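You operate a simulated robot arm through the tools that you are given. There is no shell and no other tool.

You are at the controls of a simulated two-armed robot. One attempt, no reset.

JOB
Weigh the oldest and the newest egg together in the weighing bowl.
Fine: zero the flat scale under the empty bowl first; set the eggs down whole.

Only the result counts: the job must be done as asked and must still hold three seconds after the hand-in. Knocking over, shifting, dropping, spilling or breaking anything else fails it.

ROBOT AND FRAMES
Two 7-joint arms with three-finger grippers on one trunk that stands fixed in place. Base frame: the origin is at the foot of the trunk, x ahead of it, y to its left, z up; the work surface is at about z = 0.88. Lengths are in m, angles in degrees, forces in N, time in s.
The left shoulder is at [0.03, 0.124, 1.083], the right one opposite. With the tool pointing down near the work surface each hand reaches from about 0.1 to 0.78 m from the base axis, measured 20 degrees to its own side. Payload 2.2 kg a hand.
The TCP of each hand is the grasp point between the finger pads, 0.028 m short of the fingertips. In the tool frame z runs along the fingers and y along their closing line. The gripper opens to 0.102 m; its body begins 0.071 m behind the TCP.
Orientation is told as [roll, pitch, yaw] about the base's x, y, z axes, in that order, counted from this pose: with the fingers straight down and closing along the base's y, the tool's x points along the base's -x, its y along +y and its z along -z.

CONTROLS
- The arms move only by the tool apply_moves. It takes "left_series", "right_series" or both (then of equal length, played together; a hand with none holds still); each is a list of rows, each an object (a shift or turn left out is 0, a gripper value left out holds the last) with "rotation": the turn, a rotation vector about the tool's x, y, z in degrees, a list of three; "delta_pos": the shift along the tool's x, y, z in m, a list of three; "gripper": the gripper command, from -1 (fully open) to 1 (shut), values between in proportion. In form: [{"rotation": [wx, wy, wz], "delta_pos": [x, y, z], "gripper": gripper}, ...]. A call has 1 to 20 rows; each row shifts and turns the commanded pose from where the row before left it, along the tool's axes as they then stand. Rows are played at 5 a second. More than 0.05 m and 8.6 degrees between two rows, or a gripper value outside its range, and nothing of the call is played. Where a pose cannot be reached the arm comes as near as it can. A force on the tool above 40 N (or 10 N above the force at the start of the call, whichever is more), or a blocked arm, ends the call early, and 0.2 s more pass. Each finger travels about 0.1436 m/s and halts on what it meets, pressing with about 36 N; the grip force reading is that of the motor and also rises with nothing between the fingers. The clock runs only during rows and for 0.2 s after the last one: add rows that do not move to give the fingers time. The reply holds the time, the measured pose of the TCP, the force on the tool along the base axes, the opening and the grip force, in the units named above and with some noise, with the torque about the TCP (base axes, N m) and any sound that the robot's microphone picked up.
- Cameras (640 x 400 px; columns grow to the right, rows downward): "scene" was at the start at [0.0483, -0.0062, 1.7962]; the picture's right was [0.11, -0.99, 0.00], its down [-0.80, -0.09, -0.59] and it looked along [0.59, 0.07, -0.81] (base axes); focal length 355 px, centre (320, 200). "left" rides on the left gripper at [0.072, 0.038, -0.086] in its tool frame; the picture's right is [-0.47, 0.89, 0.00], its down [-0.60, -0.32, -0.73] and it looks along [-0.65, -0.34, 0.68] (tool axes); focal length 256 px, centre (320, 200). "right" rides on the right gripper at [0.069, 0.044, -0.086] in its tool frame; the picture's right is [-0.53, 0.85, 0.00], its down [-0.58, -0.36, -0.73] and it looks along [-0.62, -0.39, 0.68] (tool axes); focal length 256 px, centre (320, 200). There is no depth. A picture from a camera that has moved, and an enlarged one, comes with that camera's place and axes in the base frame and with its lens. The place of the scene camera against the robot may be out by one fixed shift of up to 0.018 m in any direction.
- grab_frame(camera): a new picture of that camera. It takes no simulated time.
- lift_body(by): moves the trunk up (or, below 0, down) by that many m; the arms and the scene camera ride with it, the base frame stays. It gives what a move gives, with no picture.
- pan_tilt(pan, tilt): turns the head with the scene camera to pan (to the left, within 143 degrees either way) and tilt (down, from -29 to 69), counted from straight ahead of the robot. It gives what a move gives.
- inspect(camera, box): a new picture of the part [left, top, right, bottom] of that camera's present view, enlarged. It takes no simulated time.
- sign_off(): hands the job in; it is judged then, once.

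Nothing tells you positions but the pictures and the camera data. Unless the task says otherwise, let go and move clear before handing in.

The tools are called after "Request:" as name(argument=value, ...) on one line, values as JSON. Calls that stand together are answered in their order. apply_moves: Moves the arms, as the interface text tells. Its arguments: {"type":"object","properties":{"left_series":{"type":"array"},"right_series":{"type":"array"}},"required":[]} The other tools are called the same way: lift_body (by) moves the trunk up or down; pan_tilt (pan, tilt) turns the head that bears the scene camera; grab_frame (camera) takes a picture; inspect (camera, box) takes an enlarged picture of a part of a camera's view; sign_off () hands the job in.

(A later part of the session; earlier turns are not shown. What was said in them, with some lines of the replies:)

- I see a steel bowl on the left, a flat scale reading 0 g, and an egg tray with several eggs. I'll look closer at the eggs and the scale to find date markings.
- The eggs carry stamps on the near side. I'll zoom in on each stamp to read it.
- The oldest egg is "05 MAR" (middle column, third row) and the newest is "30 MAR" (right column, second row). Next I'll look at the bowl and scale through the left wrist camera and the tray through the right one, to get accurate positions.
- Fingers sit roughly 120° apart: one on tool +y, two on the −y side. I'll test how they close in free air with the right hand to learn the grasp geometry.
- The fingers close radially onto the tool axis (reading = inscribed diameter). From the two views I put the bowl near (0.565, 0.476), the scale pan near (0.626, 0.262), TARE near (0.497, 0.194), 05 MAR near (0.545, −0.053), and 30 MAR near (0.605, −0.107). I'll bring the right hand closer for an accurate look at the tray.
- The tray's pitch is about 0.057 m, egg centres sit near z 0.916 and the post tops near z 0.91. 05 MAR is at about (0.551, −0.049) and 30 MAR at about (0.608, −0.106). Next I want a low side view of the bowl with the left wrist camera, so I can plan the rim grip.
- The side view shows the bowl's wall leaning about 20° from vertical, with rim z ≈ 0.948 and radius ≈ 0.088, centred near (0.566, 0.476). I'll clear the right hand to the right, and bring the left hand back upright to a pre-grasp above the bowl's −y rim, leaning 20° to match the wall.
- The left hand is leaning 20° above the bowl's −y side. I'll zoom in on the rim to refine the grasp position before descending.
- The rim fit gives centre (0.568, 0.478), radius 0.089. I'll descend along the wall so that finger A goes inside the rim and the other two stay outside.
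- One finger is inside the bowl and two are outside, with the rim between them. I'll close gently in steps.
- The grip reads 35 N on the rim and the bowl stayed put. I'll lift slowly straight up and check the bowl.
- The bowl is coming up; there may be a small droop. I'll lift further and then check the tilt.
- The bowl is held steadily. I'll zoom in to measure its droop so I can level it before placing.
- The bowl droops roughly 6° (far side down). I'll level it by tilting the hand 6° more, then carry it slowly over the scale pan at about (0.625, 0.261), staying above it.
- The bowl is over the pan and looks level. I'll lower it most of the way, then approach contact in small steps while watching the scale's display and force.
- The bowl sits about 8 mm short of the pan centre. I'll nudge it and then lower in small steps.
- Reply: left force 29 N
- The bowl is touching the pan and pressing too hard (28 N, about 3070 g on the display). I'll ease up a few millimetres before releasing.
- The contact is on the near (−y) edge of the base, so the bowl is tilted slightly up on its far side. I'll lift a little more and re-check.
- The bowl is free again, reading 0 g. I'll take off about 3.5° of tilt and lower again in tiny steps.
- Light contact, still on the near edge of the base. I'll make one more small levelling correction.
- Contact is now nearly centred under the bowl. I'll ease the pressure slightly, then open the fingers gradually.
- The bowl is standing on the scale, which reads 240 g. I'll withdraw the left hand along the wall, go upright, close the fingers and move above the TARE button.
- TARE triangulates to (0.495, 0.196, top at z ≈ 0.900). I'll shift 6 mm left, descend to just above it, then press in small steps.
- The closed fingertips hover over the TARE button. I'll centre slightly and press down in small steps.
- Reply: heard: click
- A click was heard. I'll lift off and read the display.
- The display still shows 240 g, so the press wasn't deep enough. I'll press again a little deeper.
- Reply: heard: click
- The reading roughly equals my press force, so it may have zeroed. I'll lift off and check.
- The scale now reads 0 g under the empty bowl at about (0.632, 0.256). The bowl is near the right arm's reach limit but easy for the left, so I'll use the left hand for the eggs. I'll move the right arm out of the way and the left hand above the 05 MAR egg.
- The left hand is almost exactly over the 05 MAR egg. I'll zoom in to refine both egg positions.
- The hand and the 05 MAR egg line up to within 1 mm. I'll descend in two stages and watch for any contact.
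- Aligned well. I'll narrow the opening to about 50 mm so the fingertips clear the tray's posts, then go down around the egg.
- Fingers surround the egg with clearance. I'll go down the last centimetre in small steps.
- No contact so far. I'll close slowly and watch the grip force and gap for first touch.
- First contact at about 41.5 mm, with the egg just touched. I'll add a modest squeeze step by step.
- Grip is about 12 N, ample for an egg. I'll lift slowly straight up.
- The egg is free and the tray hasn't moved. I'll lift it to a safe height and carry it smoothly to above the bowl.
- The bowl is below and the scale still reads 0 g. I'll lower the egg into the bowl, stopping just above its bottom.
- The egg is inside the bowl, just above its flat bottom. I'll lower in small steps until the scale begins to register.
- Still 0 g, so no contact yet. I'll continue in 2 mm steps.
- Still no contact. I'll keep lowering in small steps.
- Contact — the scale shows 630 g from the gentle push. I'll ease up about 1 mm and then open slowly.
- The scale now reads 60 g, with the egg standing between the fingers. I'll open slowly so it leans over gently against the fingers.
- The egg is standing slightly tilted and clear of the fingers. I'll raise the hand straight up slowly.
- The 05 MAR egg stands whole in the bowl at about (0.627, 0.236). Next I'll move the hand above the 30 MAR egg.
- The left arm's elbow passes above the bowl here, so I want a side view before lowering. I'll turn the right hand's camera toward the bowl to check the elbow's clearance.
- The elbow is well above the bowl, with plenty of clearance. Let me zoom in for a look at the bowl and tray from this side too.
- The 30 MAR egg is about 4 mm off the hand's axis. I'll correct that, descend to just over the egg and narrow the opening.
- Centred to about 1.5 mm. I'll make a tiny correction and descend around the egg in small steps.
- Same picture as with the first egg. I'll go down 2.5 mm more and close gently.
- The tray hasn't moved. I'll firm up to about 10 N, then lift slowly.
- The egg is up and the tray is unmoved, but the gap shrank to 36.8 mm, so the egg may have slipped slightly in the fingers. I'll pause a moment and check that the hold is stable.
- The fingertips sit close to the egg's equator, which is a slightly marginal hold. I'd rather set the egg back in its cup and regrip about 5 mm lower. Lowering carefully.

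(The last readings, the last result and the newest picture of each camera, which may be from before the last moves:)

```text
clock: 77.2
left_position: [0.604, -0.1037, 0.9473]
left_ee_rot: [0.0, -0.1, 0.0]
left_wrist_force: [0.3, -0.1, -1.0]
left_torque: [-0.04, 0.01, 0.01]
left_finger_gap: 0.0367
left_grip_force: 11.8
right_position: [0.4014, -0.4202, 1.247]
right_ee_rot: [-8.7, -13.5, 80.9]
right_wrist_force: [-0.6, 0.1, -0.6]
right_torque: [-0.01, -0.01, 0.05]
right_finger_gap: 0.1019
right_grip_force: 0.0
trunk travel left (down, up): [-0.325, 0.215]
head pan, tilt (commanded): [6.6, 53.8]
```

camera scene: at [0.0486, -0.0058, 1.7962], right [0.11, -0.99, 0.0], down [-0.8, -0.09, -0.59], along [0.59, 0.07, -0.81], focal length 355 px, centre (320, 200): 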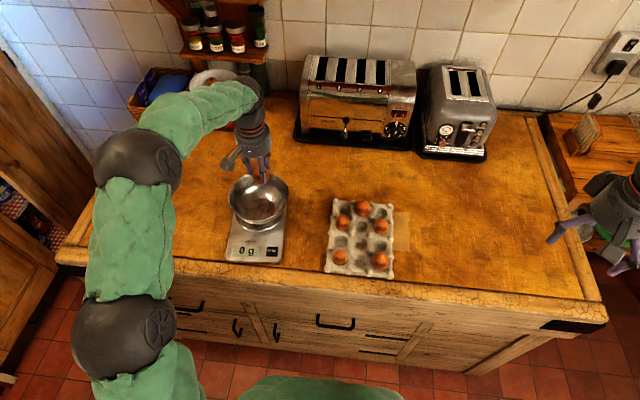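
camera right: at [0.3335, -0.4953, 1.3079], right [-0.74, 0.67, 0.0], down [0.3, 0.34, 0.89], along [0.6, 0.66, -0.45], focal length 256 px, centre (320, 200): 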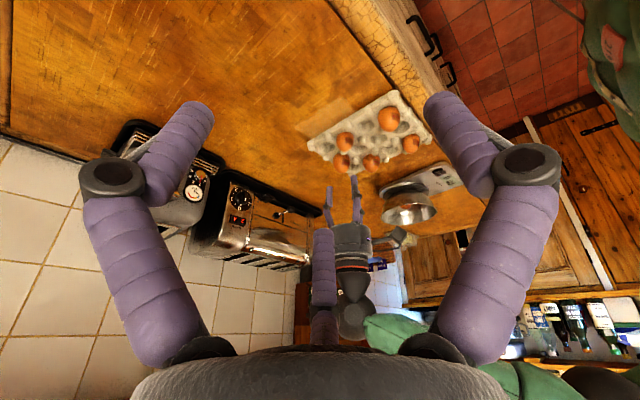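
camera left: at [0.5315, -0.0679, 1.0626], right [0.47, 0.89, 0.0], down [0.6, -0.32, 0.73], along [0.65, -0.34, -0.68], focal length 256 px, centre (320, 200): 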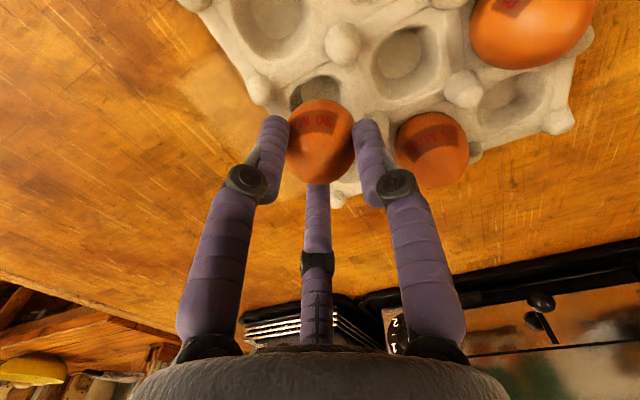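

Request:
apply_moves(left_series=[{"delta_pos": [0, 0, 0.0015]}, {"delta_pos": [0, 0, 0.0015]}, {}])

Request:
inspect(camera="left", box=[220, 40, 420, 240])

```text
clock: 78.0
left_position: [0.6034, -0.1036, 0.945]
left_ee_rot: [0.0, -0.1, 0.1]
left_wrist_force: [0.0, -2.3, 0.7]
left_torque: [-0.06, -0.03, 0.0]
left_finger_gap: 0.0367
left_grip_force: 12.0
right_position: [0.4013, -0.4203, 1.2477]
right_ee_rot: [-8.7, -13.4, 81.1]
right_wrist_force: [-0.3, 0.4, -0.2]
right_torque: [-0.04, 0.03, 0.02]
right_finger_gap: 0.1019
right_grip_force: 0.1
trunk travel left (down, up): [-0.325, 0.215]
head pan, tilt (commanded): [6.6, 53.8]
```

```text
2.00 times, centred on (320, 140) of left
camera zoom: at [0.5314, -0.067, 1.0296], right [0.47, 0.89, 0.0], down [0.6, -0.32, 0.73], along [0.65, -0.34, -0.68], focal length 512 px, centre (320, 320)
```

zoom: 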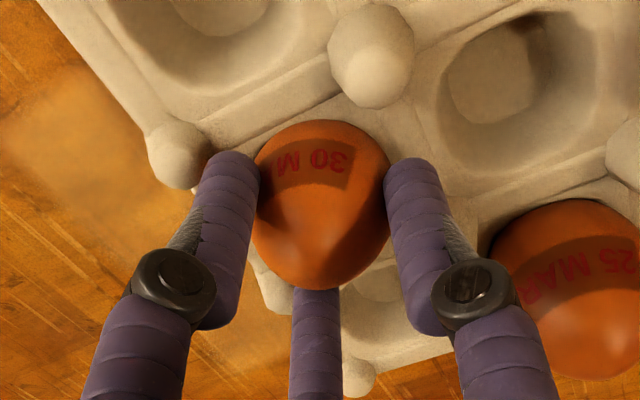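

The egg is touching its cup again. I'll open slowly, go 7 mm lower, and close again.

Request:
apply_moves(left_series=[{"gripper": 0.3}, {"gripper": 0.24}, {"gripper": 0.18}, {"gripper": 0.12}, {"gripper": 0.06}, {"gripper": 0.04}, {}])

Request:
inspect(camera="left", box=[220, 40, 420, 240])

```text
clock: 79.6
left_position: [0.6039, -0.1042, 0.9447]
left_ee_rot: [-0.1, -0.1, 0.1]
left_wrist_force: [-0.2, -0.5, 0.1]
left_torque: [0.01, -0.01, -0.01]
left_finger_gap: 0.0491
left_grip_force: 0.0
right_position: [0.4003, -0.4202, 1.2453]
right_ee_rot: [-8.7, -13.5, 81.0]
right_wrist_force: [-0.6, 0.2, 1.0]
right_torque: [-0.03, -0.05, 0.01]
right_finger_gap: 0.1019
right_grip_force: 0.1
trunk travel left (down, up): [-0.325, 0.215]
head pan, tilt (commanded): [6.6, 53.8]
```

```text
2.00 times, centred on (320, 140) of left
camera zoom: at [0.5313, -0.0667, 1.0295], right [0.47, 0.89, 0.0], down [0.6, -0.32, 0.73], along [0.65, -0.34, -0.68], focal length 512 px, centre (320, 320)
```

zoom: 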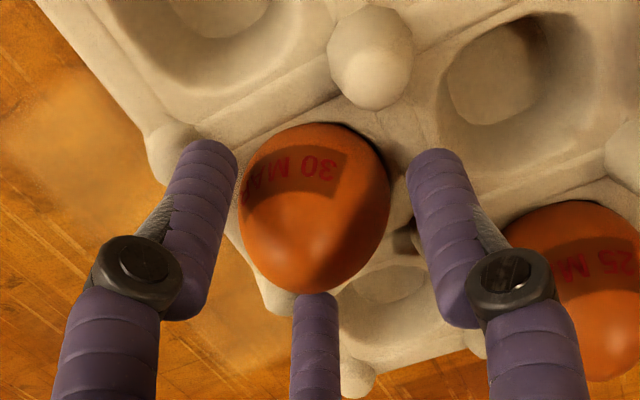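

Request:
apply_moves(left_series=[{"delta_pos": [0.0015, -0.0005, 0.002], "gripper": 0.04}, {"delta_pos": [0, 0, 0.002], "gripper": 0.04}, {"gripper": 0.04}])

Request:
apply_moves(left_series=[{"delta_pos": [0, 0, 0.002], "gripper": 0.04}, {"delta_pos": [0, 0, 0.0015], "gripper": 0.04}, {"gripper": 0.04}])

Request:
inspect(camera="left", box=[220, 40, 420, 240])

```text
clock: 80.4
left_position: [0.6032, -0.1044, 0.9395]
left_ee_rot: [0.0, -0.1, 0.0]
left_wrist_force: [-0.6, -0.4, 0.6]
left_torque: [-0.02, 0.01, 0.0]
left_finger_gap: 0.0489
left_grip_force: 0.1
right_position: [0.4011, -0.4207, 1.2461]
right_ee_rot: [-8.7, -13.5, 81.0]
right_wrist_force: [0.1, 0.5, 0.2]
right_torque: [-0.02, -0.04, 0.0]
right_finger_gap: 0.1019
right_grip_force: 0.1
trunk travel left (down, up): [-0.325, 0.215]
head pan, tilt (commanded): [6.6, 53.8]
```

```text
clock: 81.2
left_position: [0.603, -0.1045, 0.9387]
left_ee_rot: [0.0, -0.1, 0.0]
left_wrist_force: [-0.3, -0.6, 0.0]
left_torque: [0.0, -0.01, -0.02]
left_finger_gap: 0.049
left_grip_force: 0.1
right_position: [0.4018, -0.4198, 1.2476]
right_ee_rot: [-8.6, -13.4, 81.0]
right_wrist_force: [-0.2, -0.1, -1.0]
right_torque: [0.02, -0.02, -0.01]
right_finger_gap: 0.1019
right_grip_force: 0.2
trunk travel left (down, up): [-0.325, 0.215]
head pan, tilt (commanded): [6.6, 53.8]
```

```text
2.00 times, centred on (320, 140) of left
camera zoom: at [0.5305, -0.0671, 1.0227], right [0.47, 0.89, 0.0], down [0.6, -0.32, 0.73], along [0.65, -0.34, -0.68], focal length 512 px, centre (320, 320)
```

zoom: 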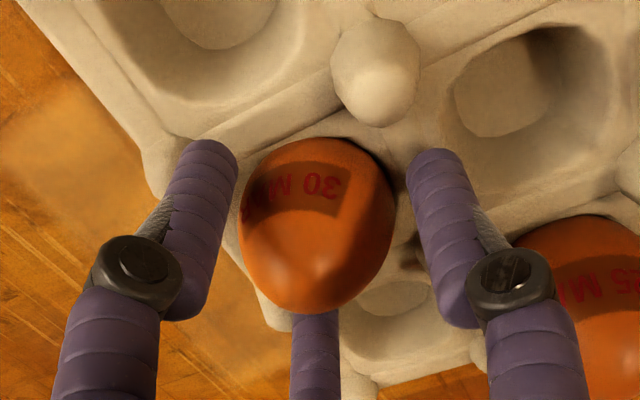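

Request:
apply_moves(left_series=[{"delta_pos": [0, 0, 0.002], "gripper": 0.04}, {"gripper": 0.04}])

Request:
apply_moves(left_series=[{"gripper": 0.1}, {"gripper": 0.14}, {"gripper": 0.17}, {"gripper": 0.19}, {"gripper": 0.22}, {"gripper": 0.22}])

Request:
apply_moves(left_series=[{"gripper": 0.26}, {"gripper": 0.3}, {"gripper": 0.34}, {"gripper": 0.34}])

Request:
inspect(camera="left", box=[220, 40, 420, 240])

```text
clock: 81.8
left_position: [0.6046, -0.1028, 0.9354]
left_ee_rot: [0.0, -0.1, 0.0]
left_wrist_force: [0.3, 0.4, 0.9]
left_torque: [0.04, 0.01, 0.03]
left_finger_gap: 0.0491
left_grip_force: 0.1
right_position: [0.4006, -0.4196, 1.248]
right_ee_rot: [-8.7, -13.5, 81.0]
right_wrist_force: [0.1, -0.3, -0.2]
right_torque: [-0.02, -0.01, -0.03]
right_finger_gap: 0.102
right_grip_force: 0.0
trunk travel left (down, up): [-0.325, 0.215]
head pan, tilt (commanded): [6.6, 53.8]
```

```text
clock: 83.2
left_position: [0.603, -0.1035, 0.9346]
left_ee_rot: [0.0, -0.1, -0.1]
left_wrist_force: [2.1, -0.8, 1.7]
left_torque: [0.0, -0.11, 0.04]
left_finger_gap: 0.0419
left_grip_force: 1.5
right_position: [0.4019, -0.4215, 1.2475]
right_ee_rot: [-8.7, -13.4, 81.0]
right_wrist_force: [-0.3, -0.9, -0.6]
right_torque: [-0.02, 0.0, 0.01]
right_finger_gap: 0.1019
right_grip_force: 0.2
trunk travel left (down, up): [-0.325, 0.215]
head pan, tilt (commanded): [6.6, 53.8]
```

```text
clock: 84.2
left_position: [0.6029, -0.1044, 0.9365]
left_ee_rot: [0.0, -0.1, 0.0]
left_wrist_force: [2.1, -2.2, 1.3]
left_torque: [-0.04, -0.06, 0.03]
left_finger_gap: 0.0406
left_grip_force: 12.0
right_position: [0.4008, -0.42, 1.2483]
right_ee_rot: [-8.8, -13.4, 81.0]
right_wrist_force: [-0.4, -0.3, 0.3]
right_torque: [-0.01, -0.04, -0.01]
right_finger_gap: 0.1018
right_grip_force: 0.0
trunk travel left (down, up): [-0.325, 0.215]
head pan, tilt (commanded): [6.6, 53.8]
```

```text
2.00 times, centred on (320, 140) of left
camera zoom: at [0.5309, -0.0668, 1.0204], right [0.47, 0.89, 0.0], down [0.6, -0.32, 0.73], along [0.65, -0.34, -0.68], focal length 512 px, centre (320, 320)
```

zoom: 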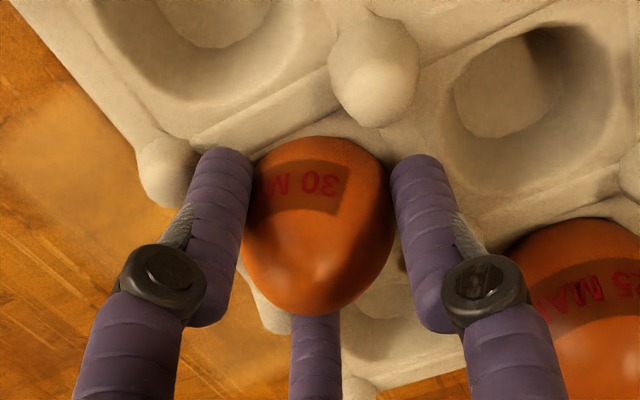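

Good grip now at the egg's full width (40.6 mm, 12 N). I'll lift slowly again.

Request:
apply_moves(left_series=[{"delta_pos": [0, 0, -0.004]}, {"delta_pos": [0, 0, -0.006]}, {"delta_pos": [0, 0, -0.01]}, {"delta_pos": [0, 0, -0.015]}, {}, {}])

Request:
grab_frame(camera="left")

Request:
inspect(camera="scene", box=[310, 170, 420, 280])

```text
clock: 85.6
left_position: [0.6035, -0.1035, 0.9706]
left_ee_rot: [-0.1, -0.1, -0.1]
left_wrist_force: [0.3, 0.0, -0.4]
left_torque: [0.01, 0.0, 0.02]
left_finger_gap: 0.0405
left_grip_force: 12.1
right_position: [0.4004, -0.4196, 1.2471]
right_ee_rot: [-8.8, -13.4, 81.1]
right_wrist_force: [0.0, 0.1, 0.3]
right_torque: [0.02, 0.02, -0.04]
right_finger_gap: 0.1021
right_grip_force: 0.1
trunk travel left (down, up): [-0.325, 0.215]
head pan, tilt (commanded): [6.6, 53.8]
```

```text
taken
camera left: at [0.5311, -0.0665, 1.0548], right [0.47, 0.89, 0.0], down [0.6, -0.32, 0.73], along [0.65, -0.34, -0.68], focal length 256 px, centre (320, 200)
```

left: 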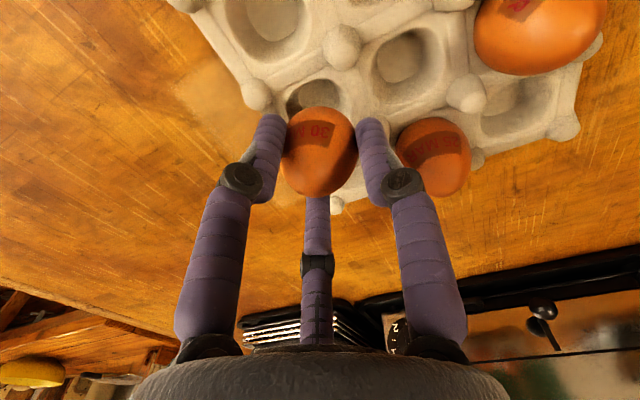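

```text
3.64 times, centred on (365, 225) of scene
camera zoom: at [0.0481, -0.0064, 1.7962], right [0.11, -0.99, 0.0], down [-0.8, -0.09, -0.59], along [0.59, 0.07, -0.81], focal length 1290 px, centre (156, 109)
```

zoom: 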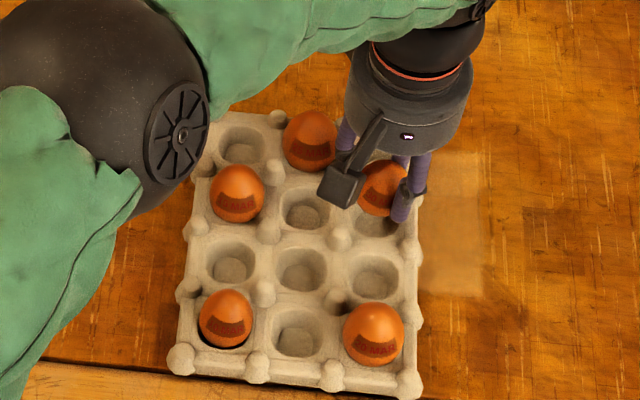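

Solid hold with a stable gap. I'll lift higher and carry it to above the bowl.

Request:
apply_moves(left_series=[{"delta_pos": [0, 0, -0.02]}, {"delta_pos": [0, 0, -0.035]}, {"delta_pos": [0, 0, -0.035]}, {"delta_pos": [0, 0, -0.035]}, {"delta_pos": [-0.0015, 0.02, 0]}, {"delta_pos": [-0.0031, 0.0383, 0]}, {"delta_pos": [-0.0031, 0.0383, 0]}, {"delta_pos": [-0.0031, 0.0383, 0]}, {"delta_pos": [-0.0031, 0.0383, 0]}, {"delta_pos": [-0.0031, 0.0383, 0]}, {"delta_pos": [-0.0031, 0.0383, 0]}, {"delta_pos": [-0.0031, 0.0383, 0]}, {"delta_pos": [-0.0031, 0.0383, 0]}, {"delta_pos": [-0.0031, 0.0383, 0]}, {"delta_pos": [-0.0016, 0.0183, 0]}, {}, {}])

Request:
grab_frame(camera="left")

Request:
inspect(camera="left", box=[180, 0, 480, 180])

Request:
inspect(camera="scene", box=[200, 140, 320, 270])

```text
clock: 89.2
left_position: [0.6344, 0.2811, 1.0948]
left_ee_rot: [0.0, 0.1, 0.1]
left_wrist_force: [0.0, -0.6, -0.9]
left_torque: [0.02, 0.0, 0.02]
left_finger_gap: 0.0403
left_grip_force: 12.0
right_position: [0.4, -0.4201, 1.2474]
right_ee_rot: [-8.7, -13.5, 80.9]
right_wrist_force: [0.1, -0.7, -0.3]
right_torque: [-0.02, -0.01, 0.02]
right_finger_gap: 0.1019
right_grip_force: 0.0
trunk travel left (down, up): [-0.325, 0.215]
head pan, tilt (commanded): [6.6, 53.8]
```

```text
taken
camera left: at [0.5618, 0.3183, 1.1799], right [0.47, 0.89, 0.0], down [0.6, -0.32, 0.73], along [0.65, -0.34, -0.68], focal length 256 px, centre (320, 200)
```

left: 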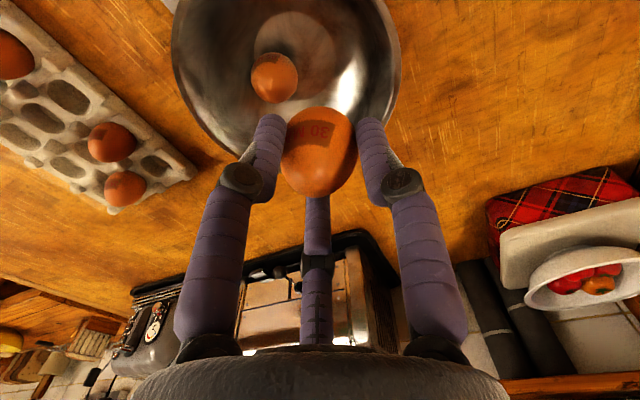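

```text
2.13 times, centred on (330, 90) of left
camera zoom: at [0.5618, 0.3183, 1.1799], right [0.47, 0.89, 0.0], down [0.6, -0.32, 0.73], along [0.65, -0.34, -0.68], focal length 546 px, centre (299, 435)
```

zoom: 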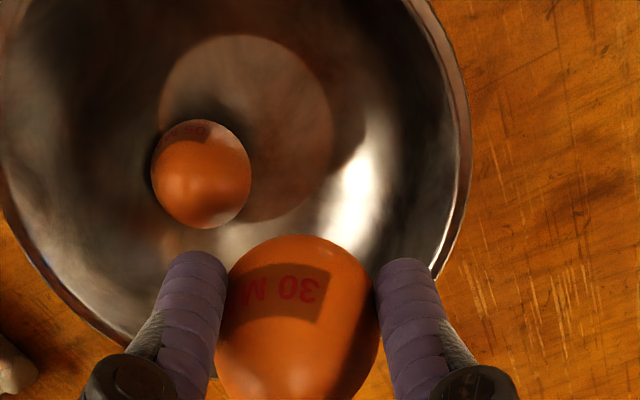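

```text
3.08 times, centred on (260, 205) of scene
camera zoom: at [0.0484, -0.0062, 1.7962], right [0.11, -0.99, 0.0], down [-0.8, -0.09, -0.59], along [0.59, 0.07, -0.81], focal length 1091 px, centre (505, 185)
```

zoom: 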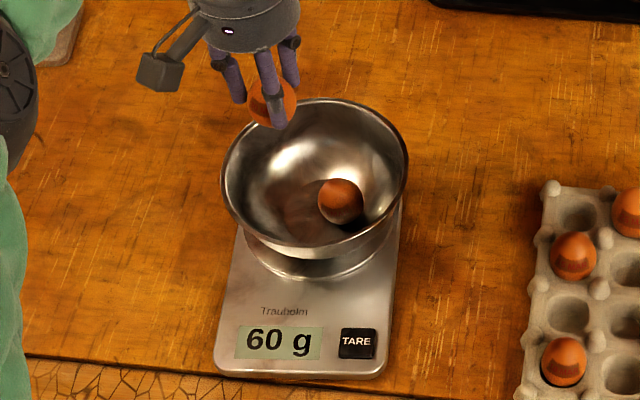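

Egg 1 sits at about (0.627, 0.236), and the free space in the bowl is on the +y side, right below the hand. I'll lower the second egg toward the bottom.

Request:
apply_moves(left_series=[{"delta_pos": [0, 0, 0.03]}, {"delta_pos": [0, 0, 0.03]}, {"delta_pos": [0, 0, 0.025]}, {"delta_pos": [0, 0, 0.02]}, {"delta_pos": [0, 0, 0.012]}, {}])

Request:
grab_frame(camera="left")

Request:
inspect(camera="left", box=[180, 20, 480, 240])

Request:
inspect(camera="scene", box=[200, 140, 320, 270])

```text
clock: 90.6
left_position: [0.6367, 0.2781, 0.9776]
left_ee_rot: [0.0, -0.1, 0.0]
left_wrist_force: [0.7, -0.2, -0.7]
left_torque: [0.01, -0.04, 0.01]
left_finger_gap: 0.0402
left_grip_force: 12.0
right_position: [0.4006, -0.4194, 1.2467]
right_ee_rot: [-8.6, -13.5, 81.0]
right_wrist_force: [-0.6, -0.2, -0.8]
right_torque: [-0.01, 0.01, -0.03]
right_finger_gap: 0.1019
right_grip_force: 0.0
trunk travel left (down, up): [-0.325, 0.215]
head pan, tilt (commanded): [6.6, 53.8]
```

```text
taken
camera left: at [0.5644, 0.3152, 1.0621], right [0.46, 0.89, 0.0], down [0.6, -0.32, 0.73], along [0.65, -0.34, -0.68], focal length 256 px, centre (320, 200)
```

left: 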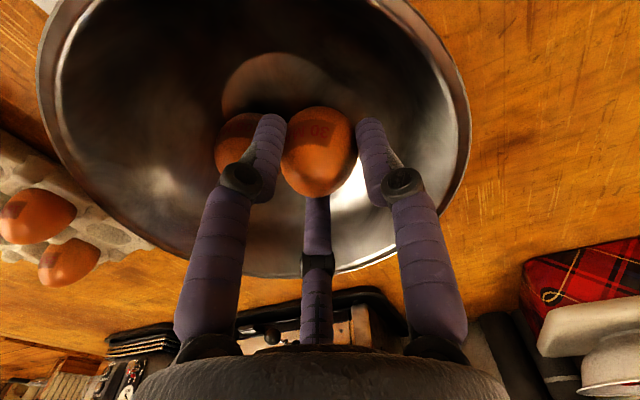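

```text
1.82 times, centred on (330, 130) of left
camera zoom: at [0.5644, 0.3152, 1.0621], right [0.46, 0.89, 0.0], down [0.6, -0.32, 0.73], along [0.65, -0.34, -0.68], focal length 465 px, centre (302, 327)
```

zoom: 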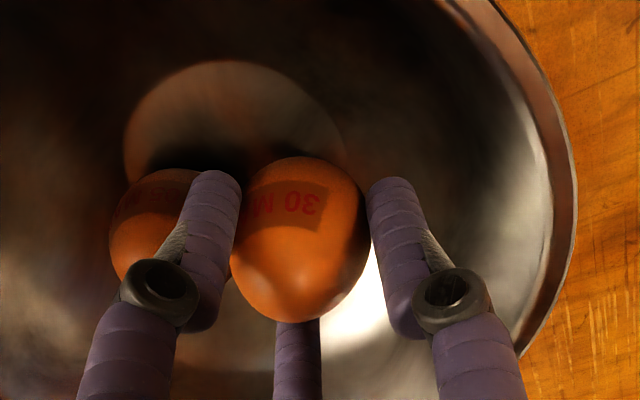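

```text
3.08 times, centred on (260, 205) of scene
camera zoom: at [0.0483, -0.0063, 1.7962], right [0.11, -0.99, 0.0], down [-0.8, -0.09, -0.59], along [0.59, 0.07, -0.81], focal length 1091 px, centre (505, 185)
```

zoom: 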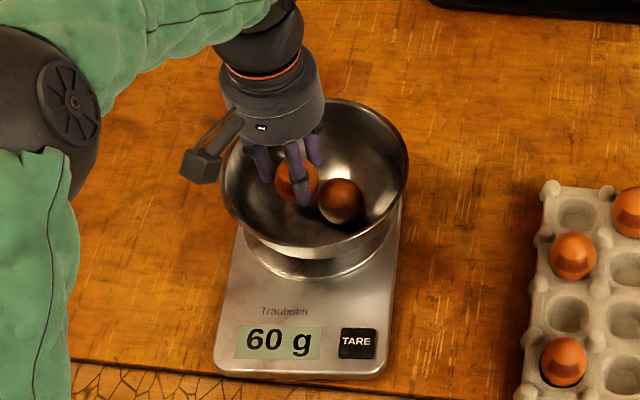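

I'll shift 4 mm toward +y for extra clearance from the first egg and continue lowering in small steps.

Request:
apply_moves(left_series=[{"delta_pos": [0, 0.004, 0]}, {"delta_pos": [0, 0, 0.003]}, {"delta_pos": [0, 0, 0.003]}, {"delta_pos": [0, 0, 0.002]}, {}])

Request:
inspect(camera="scene", box=[200, 140, 320, 270])

```text
clock: 91.8
left_position: [0.6353, 0.2832, 0.9678]
left_ee_rot: [0.1, -0.1, 0.1]
left_wrist_force: [0.4, 0.7, -0.4]
left_torque: [-0.01, 0.0, 0.02]
left_finger_gap: 0.04
left_grip_force: 11.9
right_position: [0.3996, -0.4211, 1.247]
right_ee_rot: [-8.6, -13.4, 81.0]
right_wrist_force: [0.2, 0.4, 0.0]
right_torque: [0.01, 0.02, 0.0]
right_finger_gap: 0.102
right_grip_force: 0.0
trunk travel left (down, up): [-0.325, 0.215]
head pan, tilt (commanded): [6.6, 53.8]
```

```text
3.08 times, centred on (260, 205) of scene
camera zoom: at [0.0484, -0.0063, 1.7962], right [0.11, -0.99, 0.0], down [-0.8, -0.09, -0.59], along [0.59, 0.07, -0.81], focal length 1091 px, centre (505, 185)
```

zoom: 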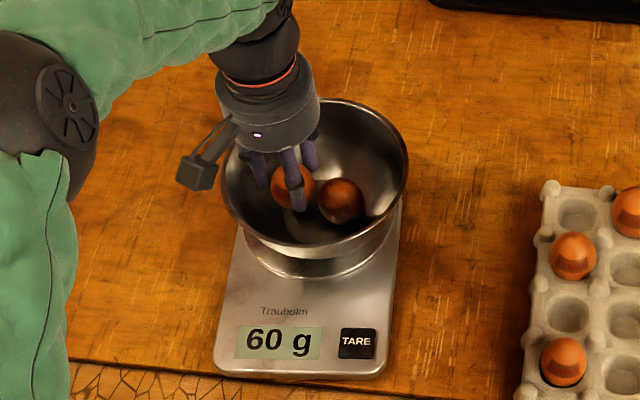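

Request:
apply_moves(left_series=[{"delta_pos": [0, 0, 0.002]}, {"delta_pos": [0, 0, 0.002]}, {}])

Request:
inspect(camera="scene", box=[200, 140, 320, 270])

Request:
grab_frame(camera="left")

```text
clock: 92.6
left_position: [0.6337, 0.2825, 0.9646]
left_ee_rot: [0.0, -0.1, 0.0]
left_wrist_force: [-0.2, -0.2, -0.6]
left_torque: [-0.01, -0.02, 0.0]
left_finger_gap: 0.0405
left_grip_force: 11.8
right_position: [0.4013, -0.4191, 1.2471]
right_ee_rot: [-8.6, -13.4, 81.0]
right_wrist_force: [-0.3, -0.1, -0.5]
right_torque: [0.01, 0.0, 0.0]
right_finger_gap: 0.1019
right_grip_force: 0.0
trunk travel left (down, up): [-0.325, 0.215]
head pan, tilt (commanded): [6.6, 53.8]
```

```text
3.08 times, centred on (260, 205) of scene
camera zoom: at [0.0484, -0.0063, 1.7962], right [0.11, -0.99, 0.0], down [-0.8, -0.09, -0.59], along [0.59, 0.07, -0.81], focal length 1091 px, centre (505, 185)
```

zoom: 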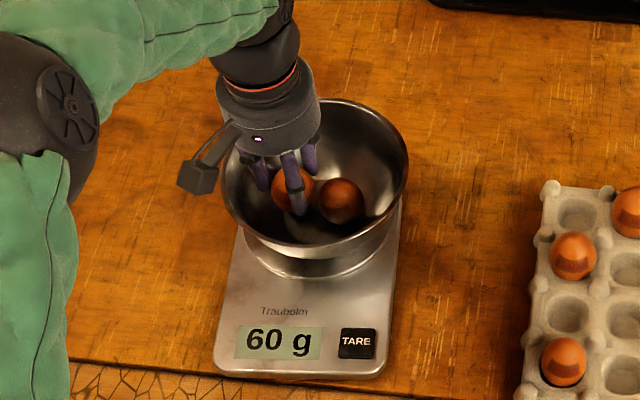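

```text
taken
camera left: at [0.5616, 0.3198, 1.0501], right [0.47, 0.89, 0.0], down [0.6, -0.32, 0.73], along [0.65, -0.34, -0.68], focal length 256 px, centre (320, 200)
```

left: 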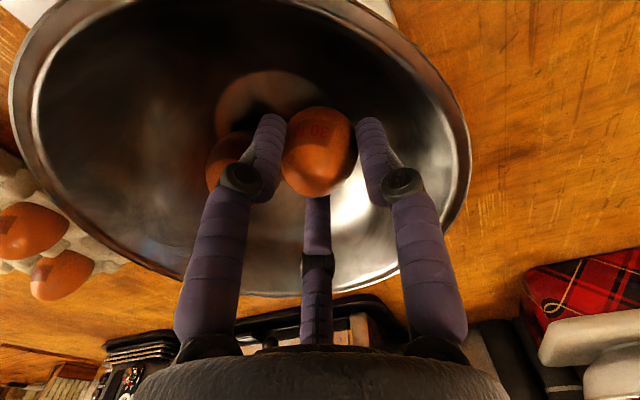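

Request:
apply_moves(left_series=[{"delta_pos": [0, 0, 0.0015]}, {}])

Request:
apply_moves(left_series=[{"delta_pos": [0, 0, 0.0015]}, {}])

Request:
inspect(camera="scene", box=[200, 140, 320, 270])

```text
clock: 93.2
left_position: [0.6329, 0.282, 0.9638]
left_ee_rot: [0.0, -0.2, 0.0]
left_wrist_force: [0.5, 0.3, -1.2]
left_torque: [0.0, 0.0, 0.03]
left_finger_gap: 0.0404
left_grip_force: 12.5
right_position: [0.401, -0.4198, 1.2465]
right_ee_rot: [-8.7, -13.5, 81.1]
right_wrist_force: [-0.2, -0.5, -0.6]
right_torque: [0.0, 0.01, 0.03]
right_finger_gap: 0.1021
right_grip_force: 0.1
trunk travel left (down, up): [-0.325, 0.215]
head pan, tilt (commanded): [6.6, 53.8]
```

```text
clock: 93.8
left_position: [0.6338, 0.2818, 0.9622]
left_ee_rot: [0.0, -0.1, 0.0]
left_wrist_force: [1.1, -0.1, -0.5]
left_torque: [-0.01, -0.01, 0.01]
left_finger_gap: 0.0402
left_grip_force: 11.9
right_position: [0.3999, -0.4185, 1.2473]
right_ee_rot: [-8.7, -13.5, 81.1]
right_wrist_force: [-0.6, -0.4, 0.2]
right_torque: [-0.01, 0.01, -0.03]
right_finger_gap: 0.1019
right_grip_force: 0.1
trunk travel left (down, up): [-0.325, 0.215]
head pan, tilt (commanded): [6.6, 53.8]
```

```text
3.08 times, centred on (260, 205) of scene
camera zoom: at [0.0484, -0.0063, 1.7962], right [0.11, -0.99, 0.0], down [-0.8, -0.09, -0.59], along [0.59, 0.07, -0.81], focal length 1091 px, centre (505, 185)
```

zoom: 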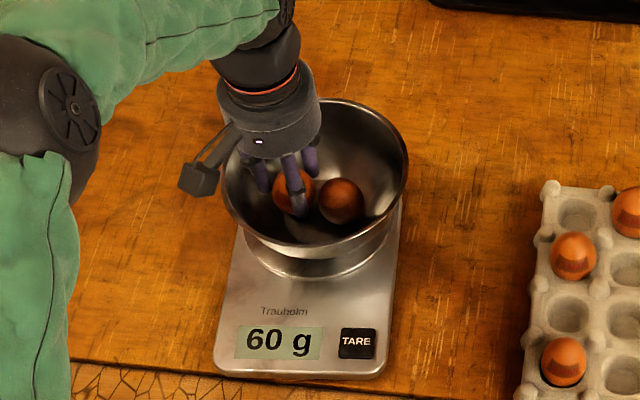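

Request:
apply_moves(left_series=[{"delta_pos": [0, 0, 0.0015]}, {}])

Request:
inspect(camera="scene", box=[200, 140, 320, 270])

```text
clock: 94.4
left_position: [0.6329, 0.2821, 0.9601]
left_ee_rot: [0.0, -0.1, 0.0]
left_wrist_force: [0.6, 0.0, 0.8]
left_torque: [0.0, -0.05, 0.0]
left_finger_gap: 0.0402
left_grip_force: 11.8
right_position: [0.4014, -0.4195, 1.2483]
right_ee_rot: [-8.7, -13.4, 81.0]
right_wrist_force: [0.1, 0.2, -0.7]
right_torque: [0.02, 0.0, 0.01]
right_finger_gap: 0.102
right_grip_force: 0.0
trunk travel left (down, up): [-0.325, 0.215]
head pan, tilt (commanded): [6.6, 53.8]
```

```text
3.08 times, centred on (260, 205) of scene
camera zoom: at [0.0484, -0.0063, 1.7962], right [0.11, -0.99, 0.0], down [-0.8, -0.09, -0.59], along [0.59, 0.07, -0.81], focal length 1091 px, centre (505, 185)
```

zoom: 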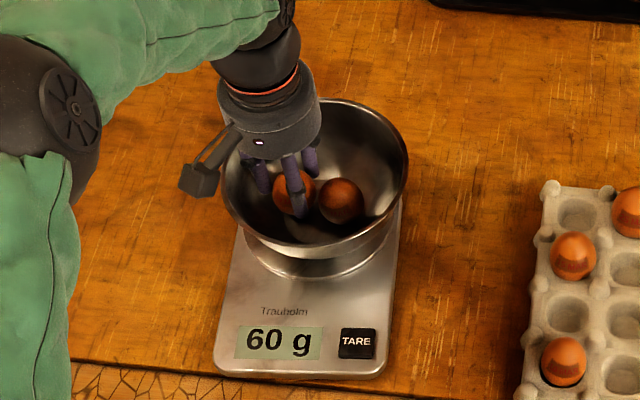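

Request:
apply_moves(left_series=[{"delta_pos": [0, 0, 0.0012]}, {}])

Request:
inspect(camera="scene", box=[200, 140, 320, 270])

```text
clock: 95.0
left_position: [0.6327, 0.2815, 0.9588]
left_ee_rot: [-0.1, 0.0, 0.0]
left_wrist_force: [-0.1, 0.6, -0.4]
left_torque: [0.0, -0.02, -0.01]
left_finger_gap: 0.0402
left_grip_force: 12.0
right_position: [0.4006, -0.4197, 1.2485]
right_ee_rot: [-8.7, -13.5, 81.0]
right_wrist_force: [-0.4, -0.5, -0.6]
right_torque: [-0.01, -0.01, 0.01]
right_finger_gap: 0.102
right_grip_force: 0.1
trunk travel left (down, up): [-0.325, 0.215]
head pan, tilt (commanded): [6.6, 53.8]
```

```text
3.08 times, centred on (260, 205) of scene
camera zoom: at [0.0484, -0.0063, 1.7962], right [0.11, -0.99, 0.0], down [-0.8, -0.09, -0.59], along [0.59, 0.07, -0.81], focal length 1091 px, centre (505, 185)
```

zoom: 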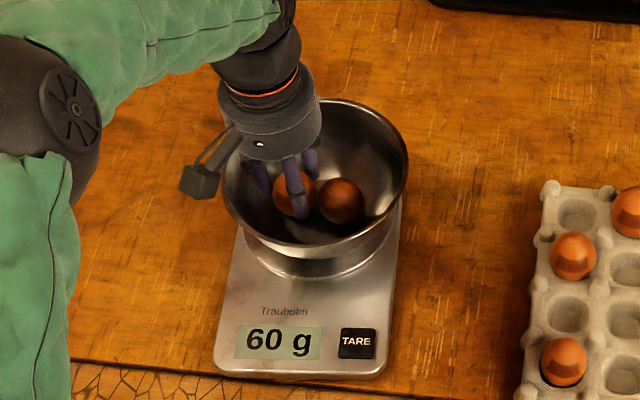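

Request:
apply_moves(left_series=[{"delta_pos": [0, 0, 0.0012]}, {}])

Request:
inspect(camera="scene", box=[200, 140, 320, 270])

Request:
inspect(camera="left", box=[180, 20, 480, 240])

```text
clock: 95.6
left_position: [0.6336, 0.2825, 0.9591]
left_ee_rot: [0.0, -0.1, 0.0]
left_wrist_force: [-0.5, -1.1, 2.1]
left_torque: [-0.02, -0.01, 0.01]
left_finger_gap: 0.0401
left_grip_force: 12.3
right_position: [0.4007, -0.42, 1.2458]
right_ee_rot: [-8.8, -13.5, 81.0]
right_wrist_force: [-0.1, 0.8, 0.0]
right_torque: [0.03, 0.03, 0.01]
right_finger_gap: 0.1022
right_grip_force: 0.1
trunk travel left (down, up): [-0.325, 0.215]
head pan, tilt (commanded): [6.6, 53.8]
```

```text
3.08 times, centred on (260, 205) of scene
camera zoom: at [0.0481, -0.0065, 1.7962], right [0.11, -0.99, 0.0], down [-0.8, -0.09, -0.59], along [0.59, 0.07, -0.81], focal length 1091 px, centre (505, 185)
```

zoom: 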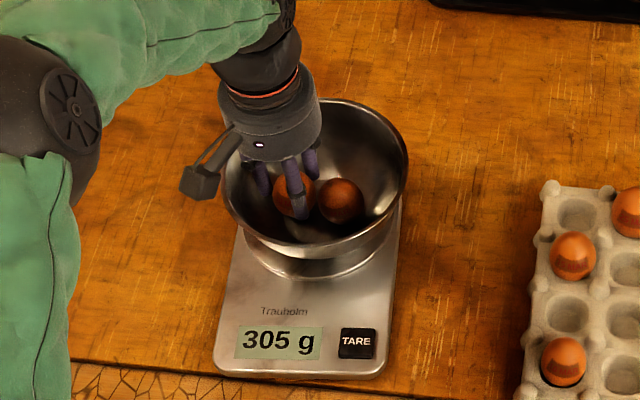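

```text
1.82 times, centred on (330, 130) of left
camera zoom: at [0.5605, 0.3193, 1.0437], right [0.46, 0.89, 0.0], down [0.6, -0.32, 0.73], along [0.65, -0.34, -0.68], focal length 465 px, centre (302, 327)
```

zoom: 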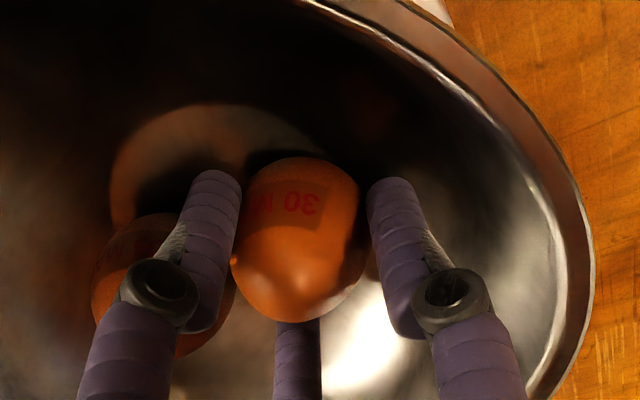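

Contact at about 2.4 N. I'll ease 0.6 mm and release slowly.

Request:
apply_moves(left_series=[{"delta_pos": [0, 0, -0.0006]}, {"gripper": 0.3}, {"gripper": 0.26}, {"gripper": 0.23}, {"gripper": 0.2}, {"gripper": 0.18}, {"gripper": 0.16}, {"gripper": 0.14}, {"gripper": 0.12}, {"gripper": 0.12}])

Request:
inspect(camera="left", box=[180, 20, 480, 240])

Request:
inspect(camera="scene", box=[200, 140, 320, 270])

```text
clock: 97.8
left_position: [0.6335, 0.2808, 0.9604]
left_ee_rot: [0.0, -0.1, 0.0]
left_wrist_force: [-0.4, 0.6, 0.3]
left_torque: [-0.02, 0.0, -0.03]
left_finger_gap: 0.0447
left_grip_force: 0.0
right_position: [0.4004, -0.4191, 1.2473]
right_ee_rot: [-8.7, -13.5, 81.0]
right_wrist_force: [-0.3, 0.6, -0.2]
right_torque: [-0.02, -0.01, -0.04]
right_finger_gap: 0.1019
right_grip_force: 0.1
trunk travel left (down, up): [-0.325, 0.215]
head pan, tilt (commanded): [6.6, 53.8]
```

```text
1.82 times, centred on (330, 130) of left
camera zoom: at [0.5607, 0.3191, 1.0442], right [0.47, 0.89, 0.0], down [0.6, -0.32, 0.73], along [0.65, -0.34, -0.68], focal length 465 px, centre (302, 327)
```

zoom: 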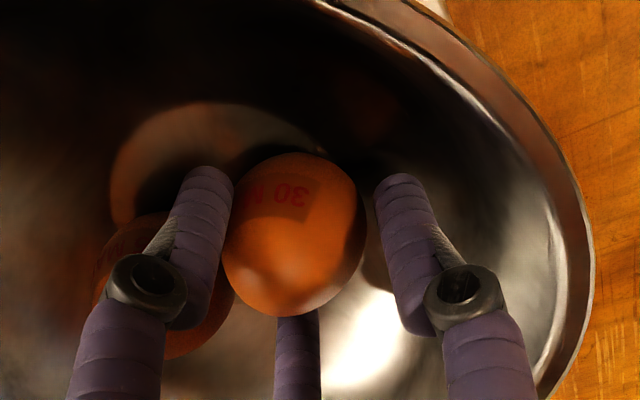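

```text
3.08 times, centred on (260, 205) of scene
camera zoom: at [0.0483, -0.0063, 1.7962], right [0.11, -0.99, 0.0], down [-0.8, -0.09, -0.59], along [0.59, 0.07, -0.81], focal length 1091 px, centre (505, 185)
```

zoom: 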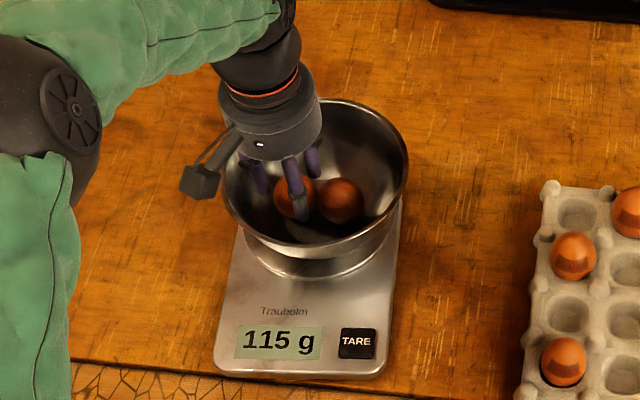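

The scale reads 115 g with both eggs standing in the bowl. I'll open a bit further, slowly.

Request:
apply_moves(left_series=[{"gripper": 0.1}, {"gripper": 0.08}, {"gripper": 0.06}, {"gripper": 0.04}, {"gripper": 0.02}, {"gripper": 0.0}, {"gripper": -0.02}, {"gripper": -0.04}, {"gripper": -0.04}, {"gripper": -0.04}])

Request:
inspect(camera="left", box=[180, 20, 480, 240])

Request:
inspect(camera="scene", box=[200, 140, 320, 270])

```text
clock: 100.0
left_position: [0.6326, 0.2817, 0.9597]
left_ee_rot: [0.0, -0.1, 0.0]
left_wrist_force: [-0.4, -1.5, 0.8]
left_torque: [0.02, 0.03, -0.01]
left_finger_gap: 0.0527
left_grip_force: 0.1
right_position: [0.4012, -0.4193, 1.2472]
right_ee_rot: [-8.8, -13.6, 81.0]
right_wrist_force: [0.2, 0.0, 0.2]
right_torque: [0.05, 0.0, -0.01]
right_finger_gap: 0.1018
right_grip_force: 0.0
trunk travel left (down, up): [-0.325, 0.215]
head pan, tilt (commanded): [6.6, 53.8]
```

```text
1.82 times, centred on (330, 130) of left
camera zoom: at [0.5606, 0.319, 1.0443], right [0.47, 0.89, 0.0], down [0.6, -0.32, 0.73], along [0.65, -0.34, -0.68], focal length 465 px, centre (302, 327)
```

zoom: 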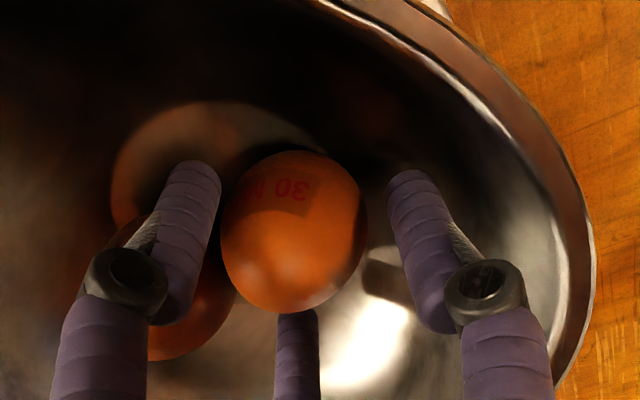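

```text
3.08 times, centred on (260, 205) of scene
camera zoom: at [0.0482, -0.0066, 1.7962], right [0.11, -0.99, 0.0], down [-0.8, -0.09, -0.59], along [0.59, 0.07, -0.81], focal length 1091 px, centre (505, 185)
```

zoom: 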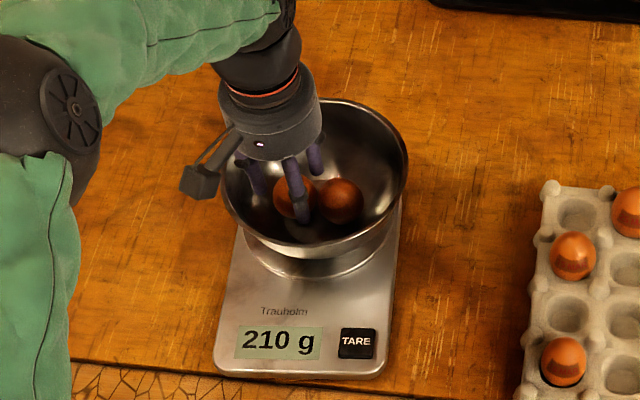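

The reading went up to 210 g, so one fingertip is touching the bowl's wall. I'll close slightly to free it, then rise straight up slowly.

Request:
apply_moves(left_series=[{"gripper": -0.01}, {"gripper": 0.03}, {"gripper": 0.05}, {"gripper": 0.05}])

Request:
inspect(camera="scene", box=[200, 140, 320, 270])

Request:
inspect(camera="left", box=[180, 20, 480, 240])

```text
clock: 101.0
left_position: [0.6324, 0.2826, 0.9585]
left_ee_rot: [-0.1, -0.1, -0.1]
left_wrist_force: [-0.2, 0.2, -0.5]
left_torque: [0.01, 0.0, 0.03]
left_finger_gap: 0.0486
left_grip_force: 0.1
right_position: [0.4011, -0.4192, 1.2468]
right_ee_rot: [-8.7, -13.6, 81.0]
right_wrist_force: [0.1, -0.4, -0.4]
right_torque: [0.01, 0.0, 0.0]
right_finger_gap: 0.1019
right_grip_force: 0.1
trunk travel left (down, up): [-0.325, 0.215]
head pan, tilt (commanded): [6.6, 53.8]
```

```text
3.08 times, centred on (260, 205) of scene
camera zoom: at [0.0483, -0.0063, 1.7962], right [0.11, -0.99, 0.0], down [-0.8, -0.09, -0.59], along [0.59, 0.07, -0.81], focal length 1091 px, centre (505, 185)
```

zoom: 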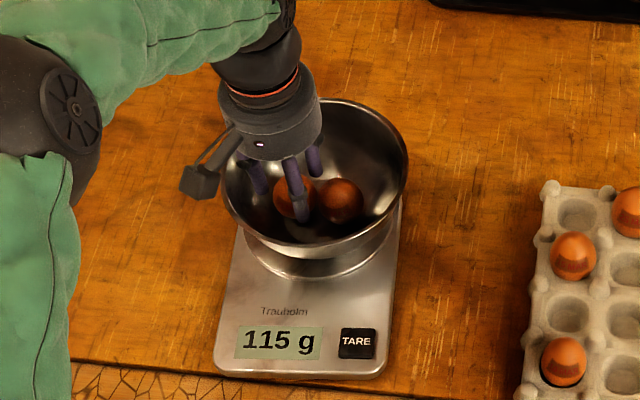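

```text
1.82 times, centred on (330, 130) of left
camera zoom: at [0.5607, 0.3192, 1.0442], right [0.47, 0.89, 0.0], down [0.6, -0.32, 0.73], along [0.65, -0.34, -0.68], focal length 465 px, centre (302, 327)
```

zoom: 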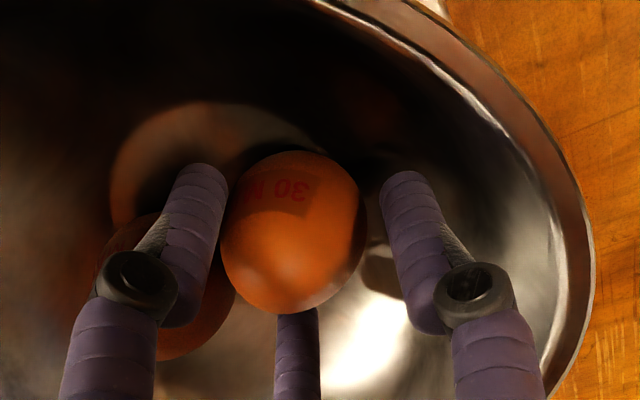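

Back to 115 g. The egg sits a bit closer to one finger, so I'll centre the hand by 2 mm and rise slowly.

Request:
apply_moves(left_series=[{"delta_pos": [0.001, -0.002, 0]}, {"delta_pos": [0, 0, -0.005]}, {"delta_pos": [0, 0, -0.006]}, {"delta_pos": [0, 0, -0.007]}, {"delta_pos": [0, 0, -0.008], "gripper": 0.0}, {"delta_pos": [0, 0, -0.01], "gripper": -0.05}, {"delta_pos": [0, 0, -0.012], "gripper": -0.1}, {"delta_pos": [0, 0, -0.02]}, {"delta_pos": [0, 0, -0.03]}, {"delta_pos": [0, 0, -0.03]}, {"delta_pos": [0, 0, -0.03]}, {}])

Request:
grab_frame(camera="left")

Request:
inspect(camera="scene", box=[200, 140, 320, 270])

```text
clock: 103.6
left_position: [0.6341, 0.2798, 1.1167]
left_ee_rot: [0.0, -0.1, 0.0]
left_wrist_force: [0.5, 0.2, -0.8]
left_torque: [0.0, 0.01, 0.0]
left_finger_gap: 0.0561
left_grip_force: 0.0
right_position: [0.401, -0.4203, 1.2473]
right_ee_rot: [-8.7, -13.5, 81.0]
right_wrist_force: [0.0, 0.4, -1.6]
right_torque: [0.01, -0.03, -0.02]
right_finger_gap: 0.1017
right_grip_force: 0.0
trunk travel left (down, up): [-0.325, 0.215]
head pan, tilt (commanded): [6.6, 53.8]
```

```text
taken
camera left: at [0.5616, 0.3169, 1.2018], right [0.47, 0.89, 0.0], down [0.6, -0.32, 0.73], along [0.65, -0.34, -0.68], focal length 256 px, centre (320, 200)
```

left: 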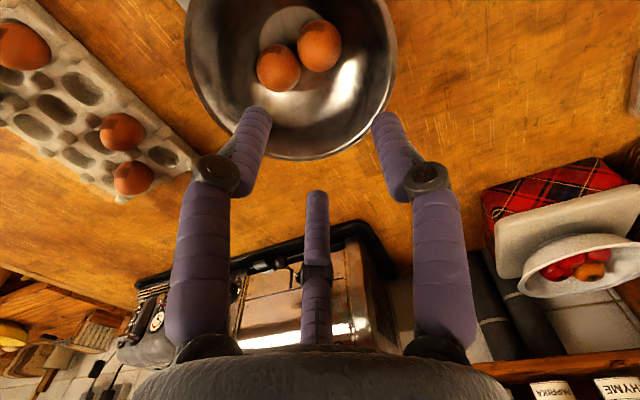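

```text
3.08 times, centred on (260, 205) of scene
camera zoom: at [0.049, -0.0062, 1.7961], right [0.11, -0.99, 0.0], down [-0.8, -0.09, -0.59], along [0.59, 0.07, -0.81], focal length 1091 px, centre (505, 185)
```

zoom: 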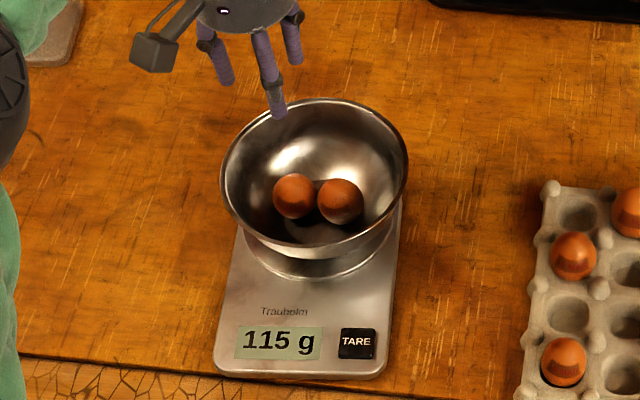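

Both eggs stand whole in the bowl and the scale reads 115 g. I'll move the left hand well clear and then check the scene over a few seconds.

Request:
apply_moves(left_series=[{"delta_pos": [0, 0, -0.04]}, {"delta_pos": [0.033, 0.02, -0.01]}, {"delta_pos": [0.033, 0.02, -0.01]}, {"delta_pos": [0.033, 0.02, -0.01]}, {"delta_pos": [0.033, 0.02, -0.01]}, {"delta_pos": [0.033, 0.02, -0.01]}, {"delta_pos": [0.033, 0.02, -0.01]}, {}, {}, {}, {}, {}, {}, {}, {}, {}, {}, {}, {}, {}])

Request:
grab_frame(camera="scene")

Request:
inspect(camera="scene", box=[210, 160, 310, 270])

Request:
inspect(camera="scene", box=[310, 185, 420, 285])

Request:
inspect(camera="scene", box=[242, 185, 292, 220])

```text
clock: 107.8
left_position: [0.4347, 0.4021, 1.216]
left_ee_rot: [0.0, -0.1, -0.1]
left_wrist_force: [-0.4, -0.5, -0.6]
left_torque: [0.02, 0.0, 0.03]
left_finger_gap: 0.0558
left_grip_force: 0.0
right_position: [0.4006, -0.4195, 1.2473]
right_ee_rot: [-8.8, -13.4, 81.1]
right_wrist_force: [-0.4, -0.4, 0.0]
right_torque: [0.02, 0.04, -0.03]
right_finger_gap: 0.102
right_grip_force: 0.1
trunk travel left (down, up): [-0.325, 0.215]
head pan, tilt (commanded): [6.6, 53.8]
```

```text
taken
camera scene: at [0.0482, -0.0063, 1.7962], right [0.11, -0.99, 0.0], down [-0.8, -0.09, -0.59], along [0.59, 0.07, -0.81], focal length 355 px, centre (320, 200)
```

scene: 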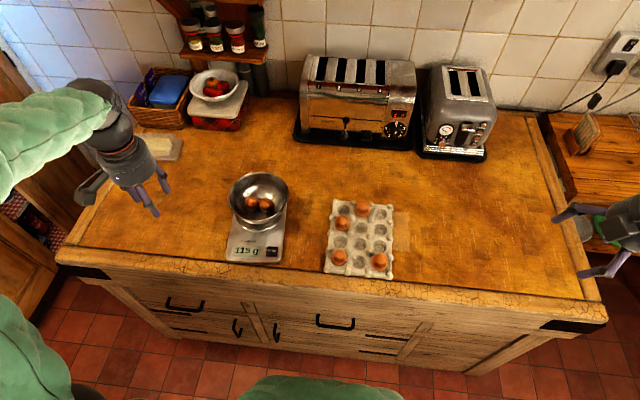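

```text
3.64 times, centred on (260, 215) of scene
camera zoom: at [0.0482, -0.0063, 1.7962], right [0.11, -0.99, 0.0], down [-0.8, -0.09, -0.59], along [0.59, 0.07, -0.81], focal length 1290 px, centre (538, 146)
```

zoom: 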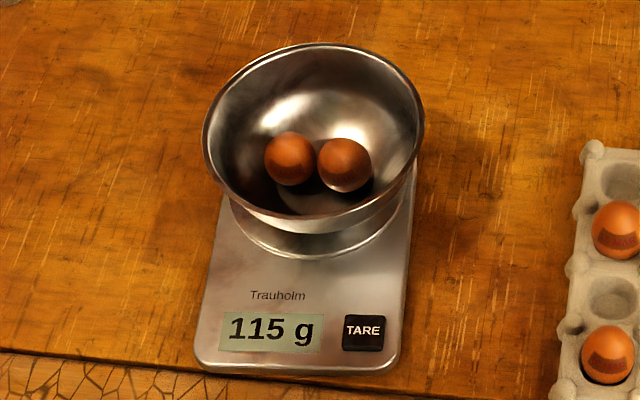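

```text
4.00 times, centred on (365, 235) of scene
camera zoom: at [0.0482, -0.0063, 1.7962], right [0.11, -0.99, 0.0], down [-0.8, -0.09, -0.59], along [0.59, 0.07, -0.81], focal length 1419 px, centre (140, 60)
```

zoom: 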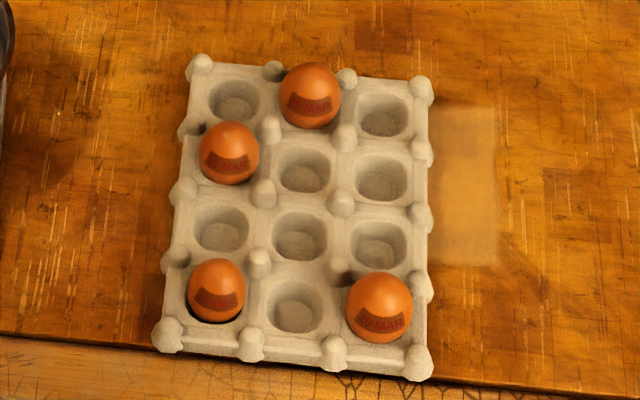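

```text
11.43 times, centred on (267, 202) of scene
camera zoom: at [0.0482, -0.0063, 1.7962], right [0.11, -0.99, 0.0], down [-0.8, -0.09, -0.59], along [0.59, 0.07, -0.81], focal length 4054 px, centre (926, 171)
```

zoom: 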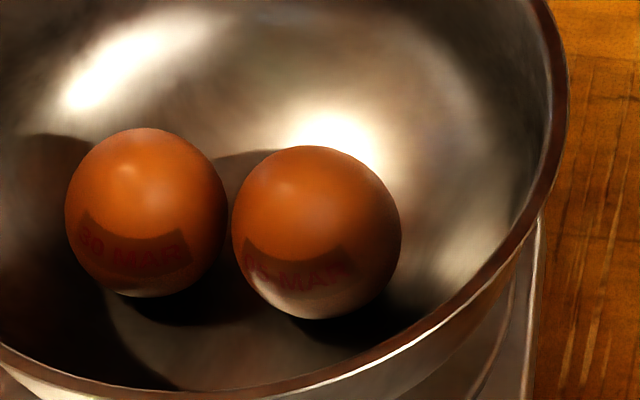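

Everything holds several seconds after release. Both eggs (05 MAR and 30 MAR) are whole in the bowl, and the scale, zeroed under the empty bowl, reads a steady 115 g. The other four eggs are still upright in the tray, which has moved a few millimetres. Both hands are clear, so I'm handing in.

Request:
sign_off()

```text
The job is handed in.
```

The oldest egg (05 MAR) and the newest egg (30 MAR) are together in the weighing bowl on the flat scale. The scale was zeroed under the empty bowl first, and it reads a steady 115 g.

- **Eggs:** both were set down gently and look whole. They were still standing in the bowl about three seconds after I let go.
- **Tray:** it moved by an estimated 4 mm while I was lifting the eggs out. The other four eggs are still upright in it. If any shift counts as a failure, this is the one to check.
- **Second egg:** my first grip on the 30 MAR egg was marginal. I set it back in its cup and gripped it lower before carrying it over.

Nothing was knocked over, dropped or broken. Both hands were clear when I handed the job in.
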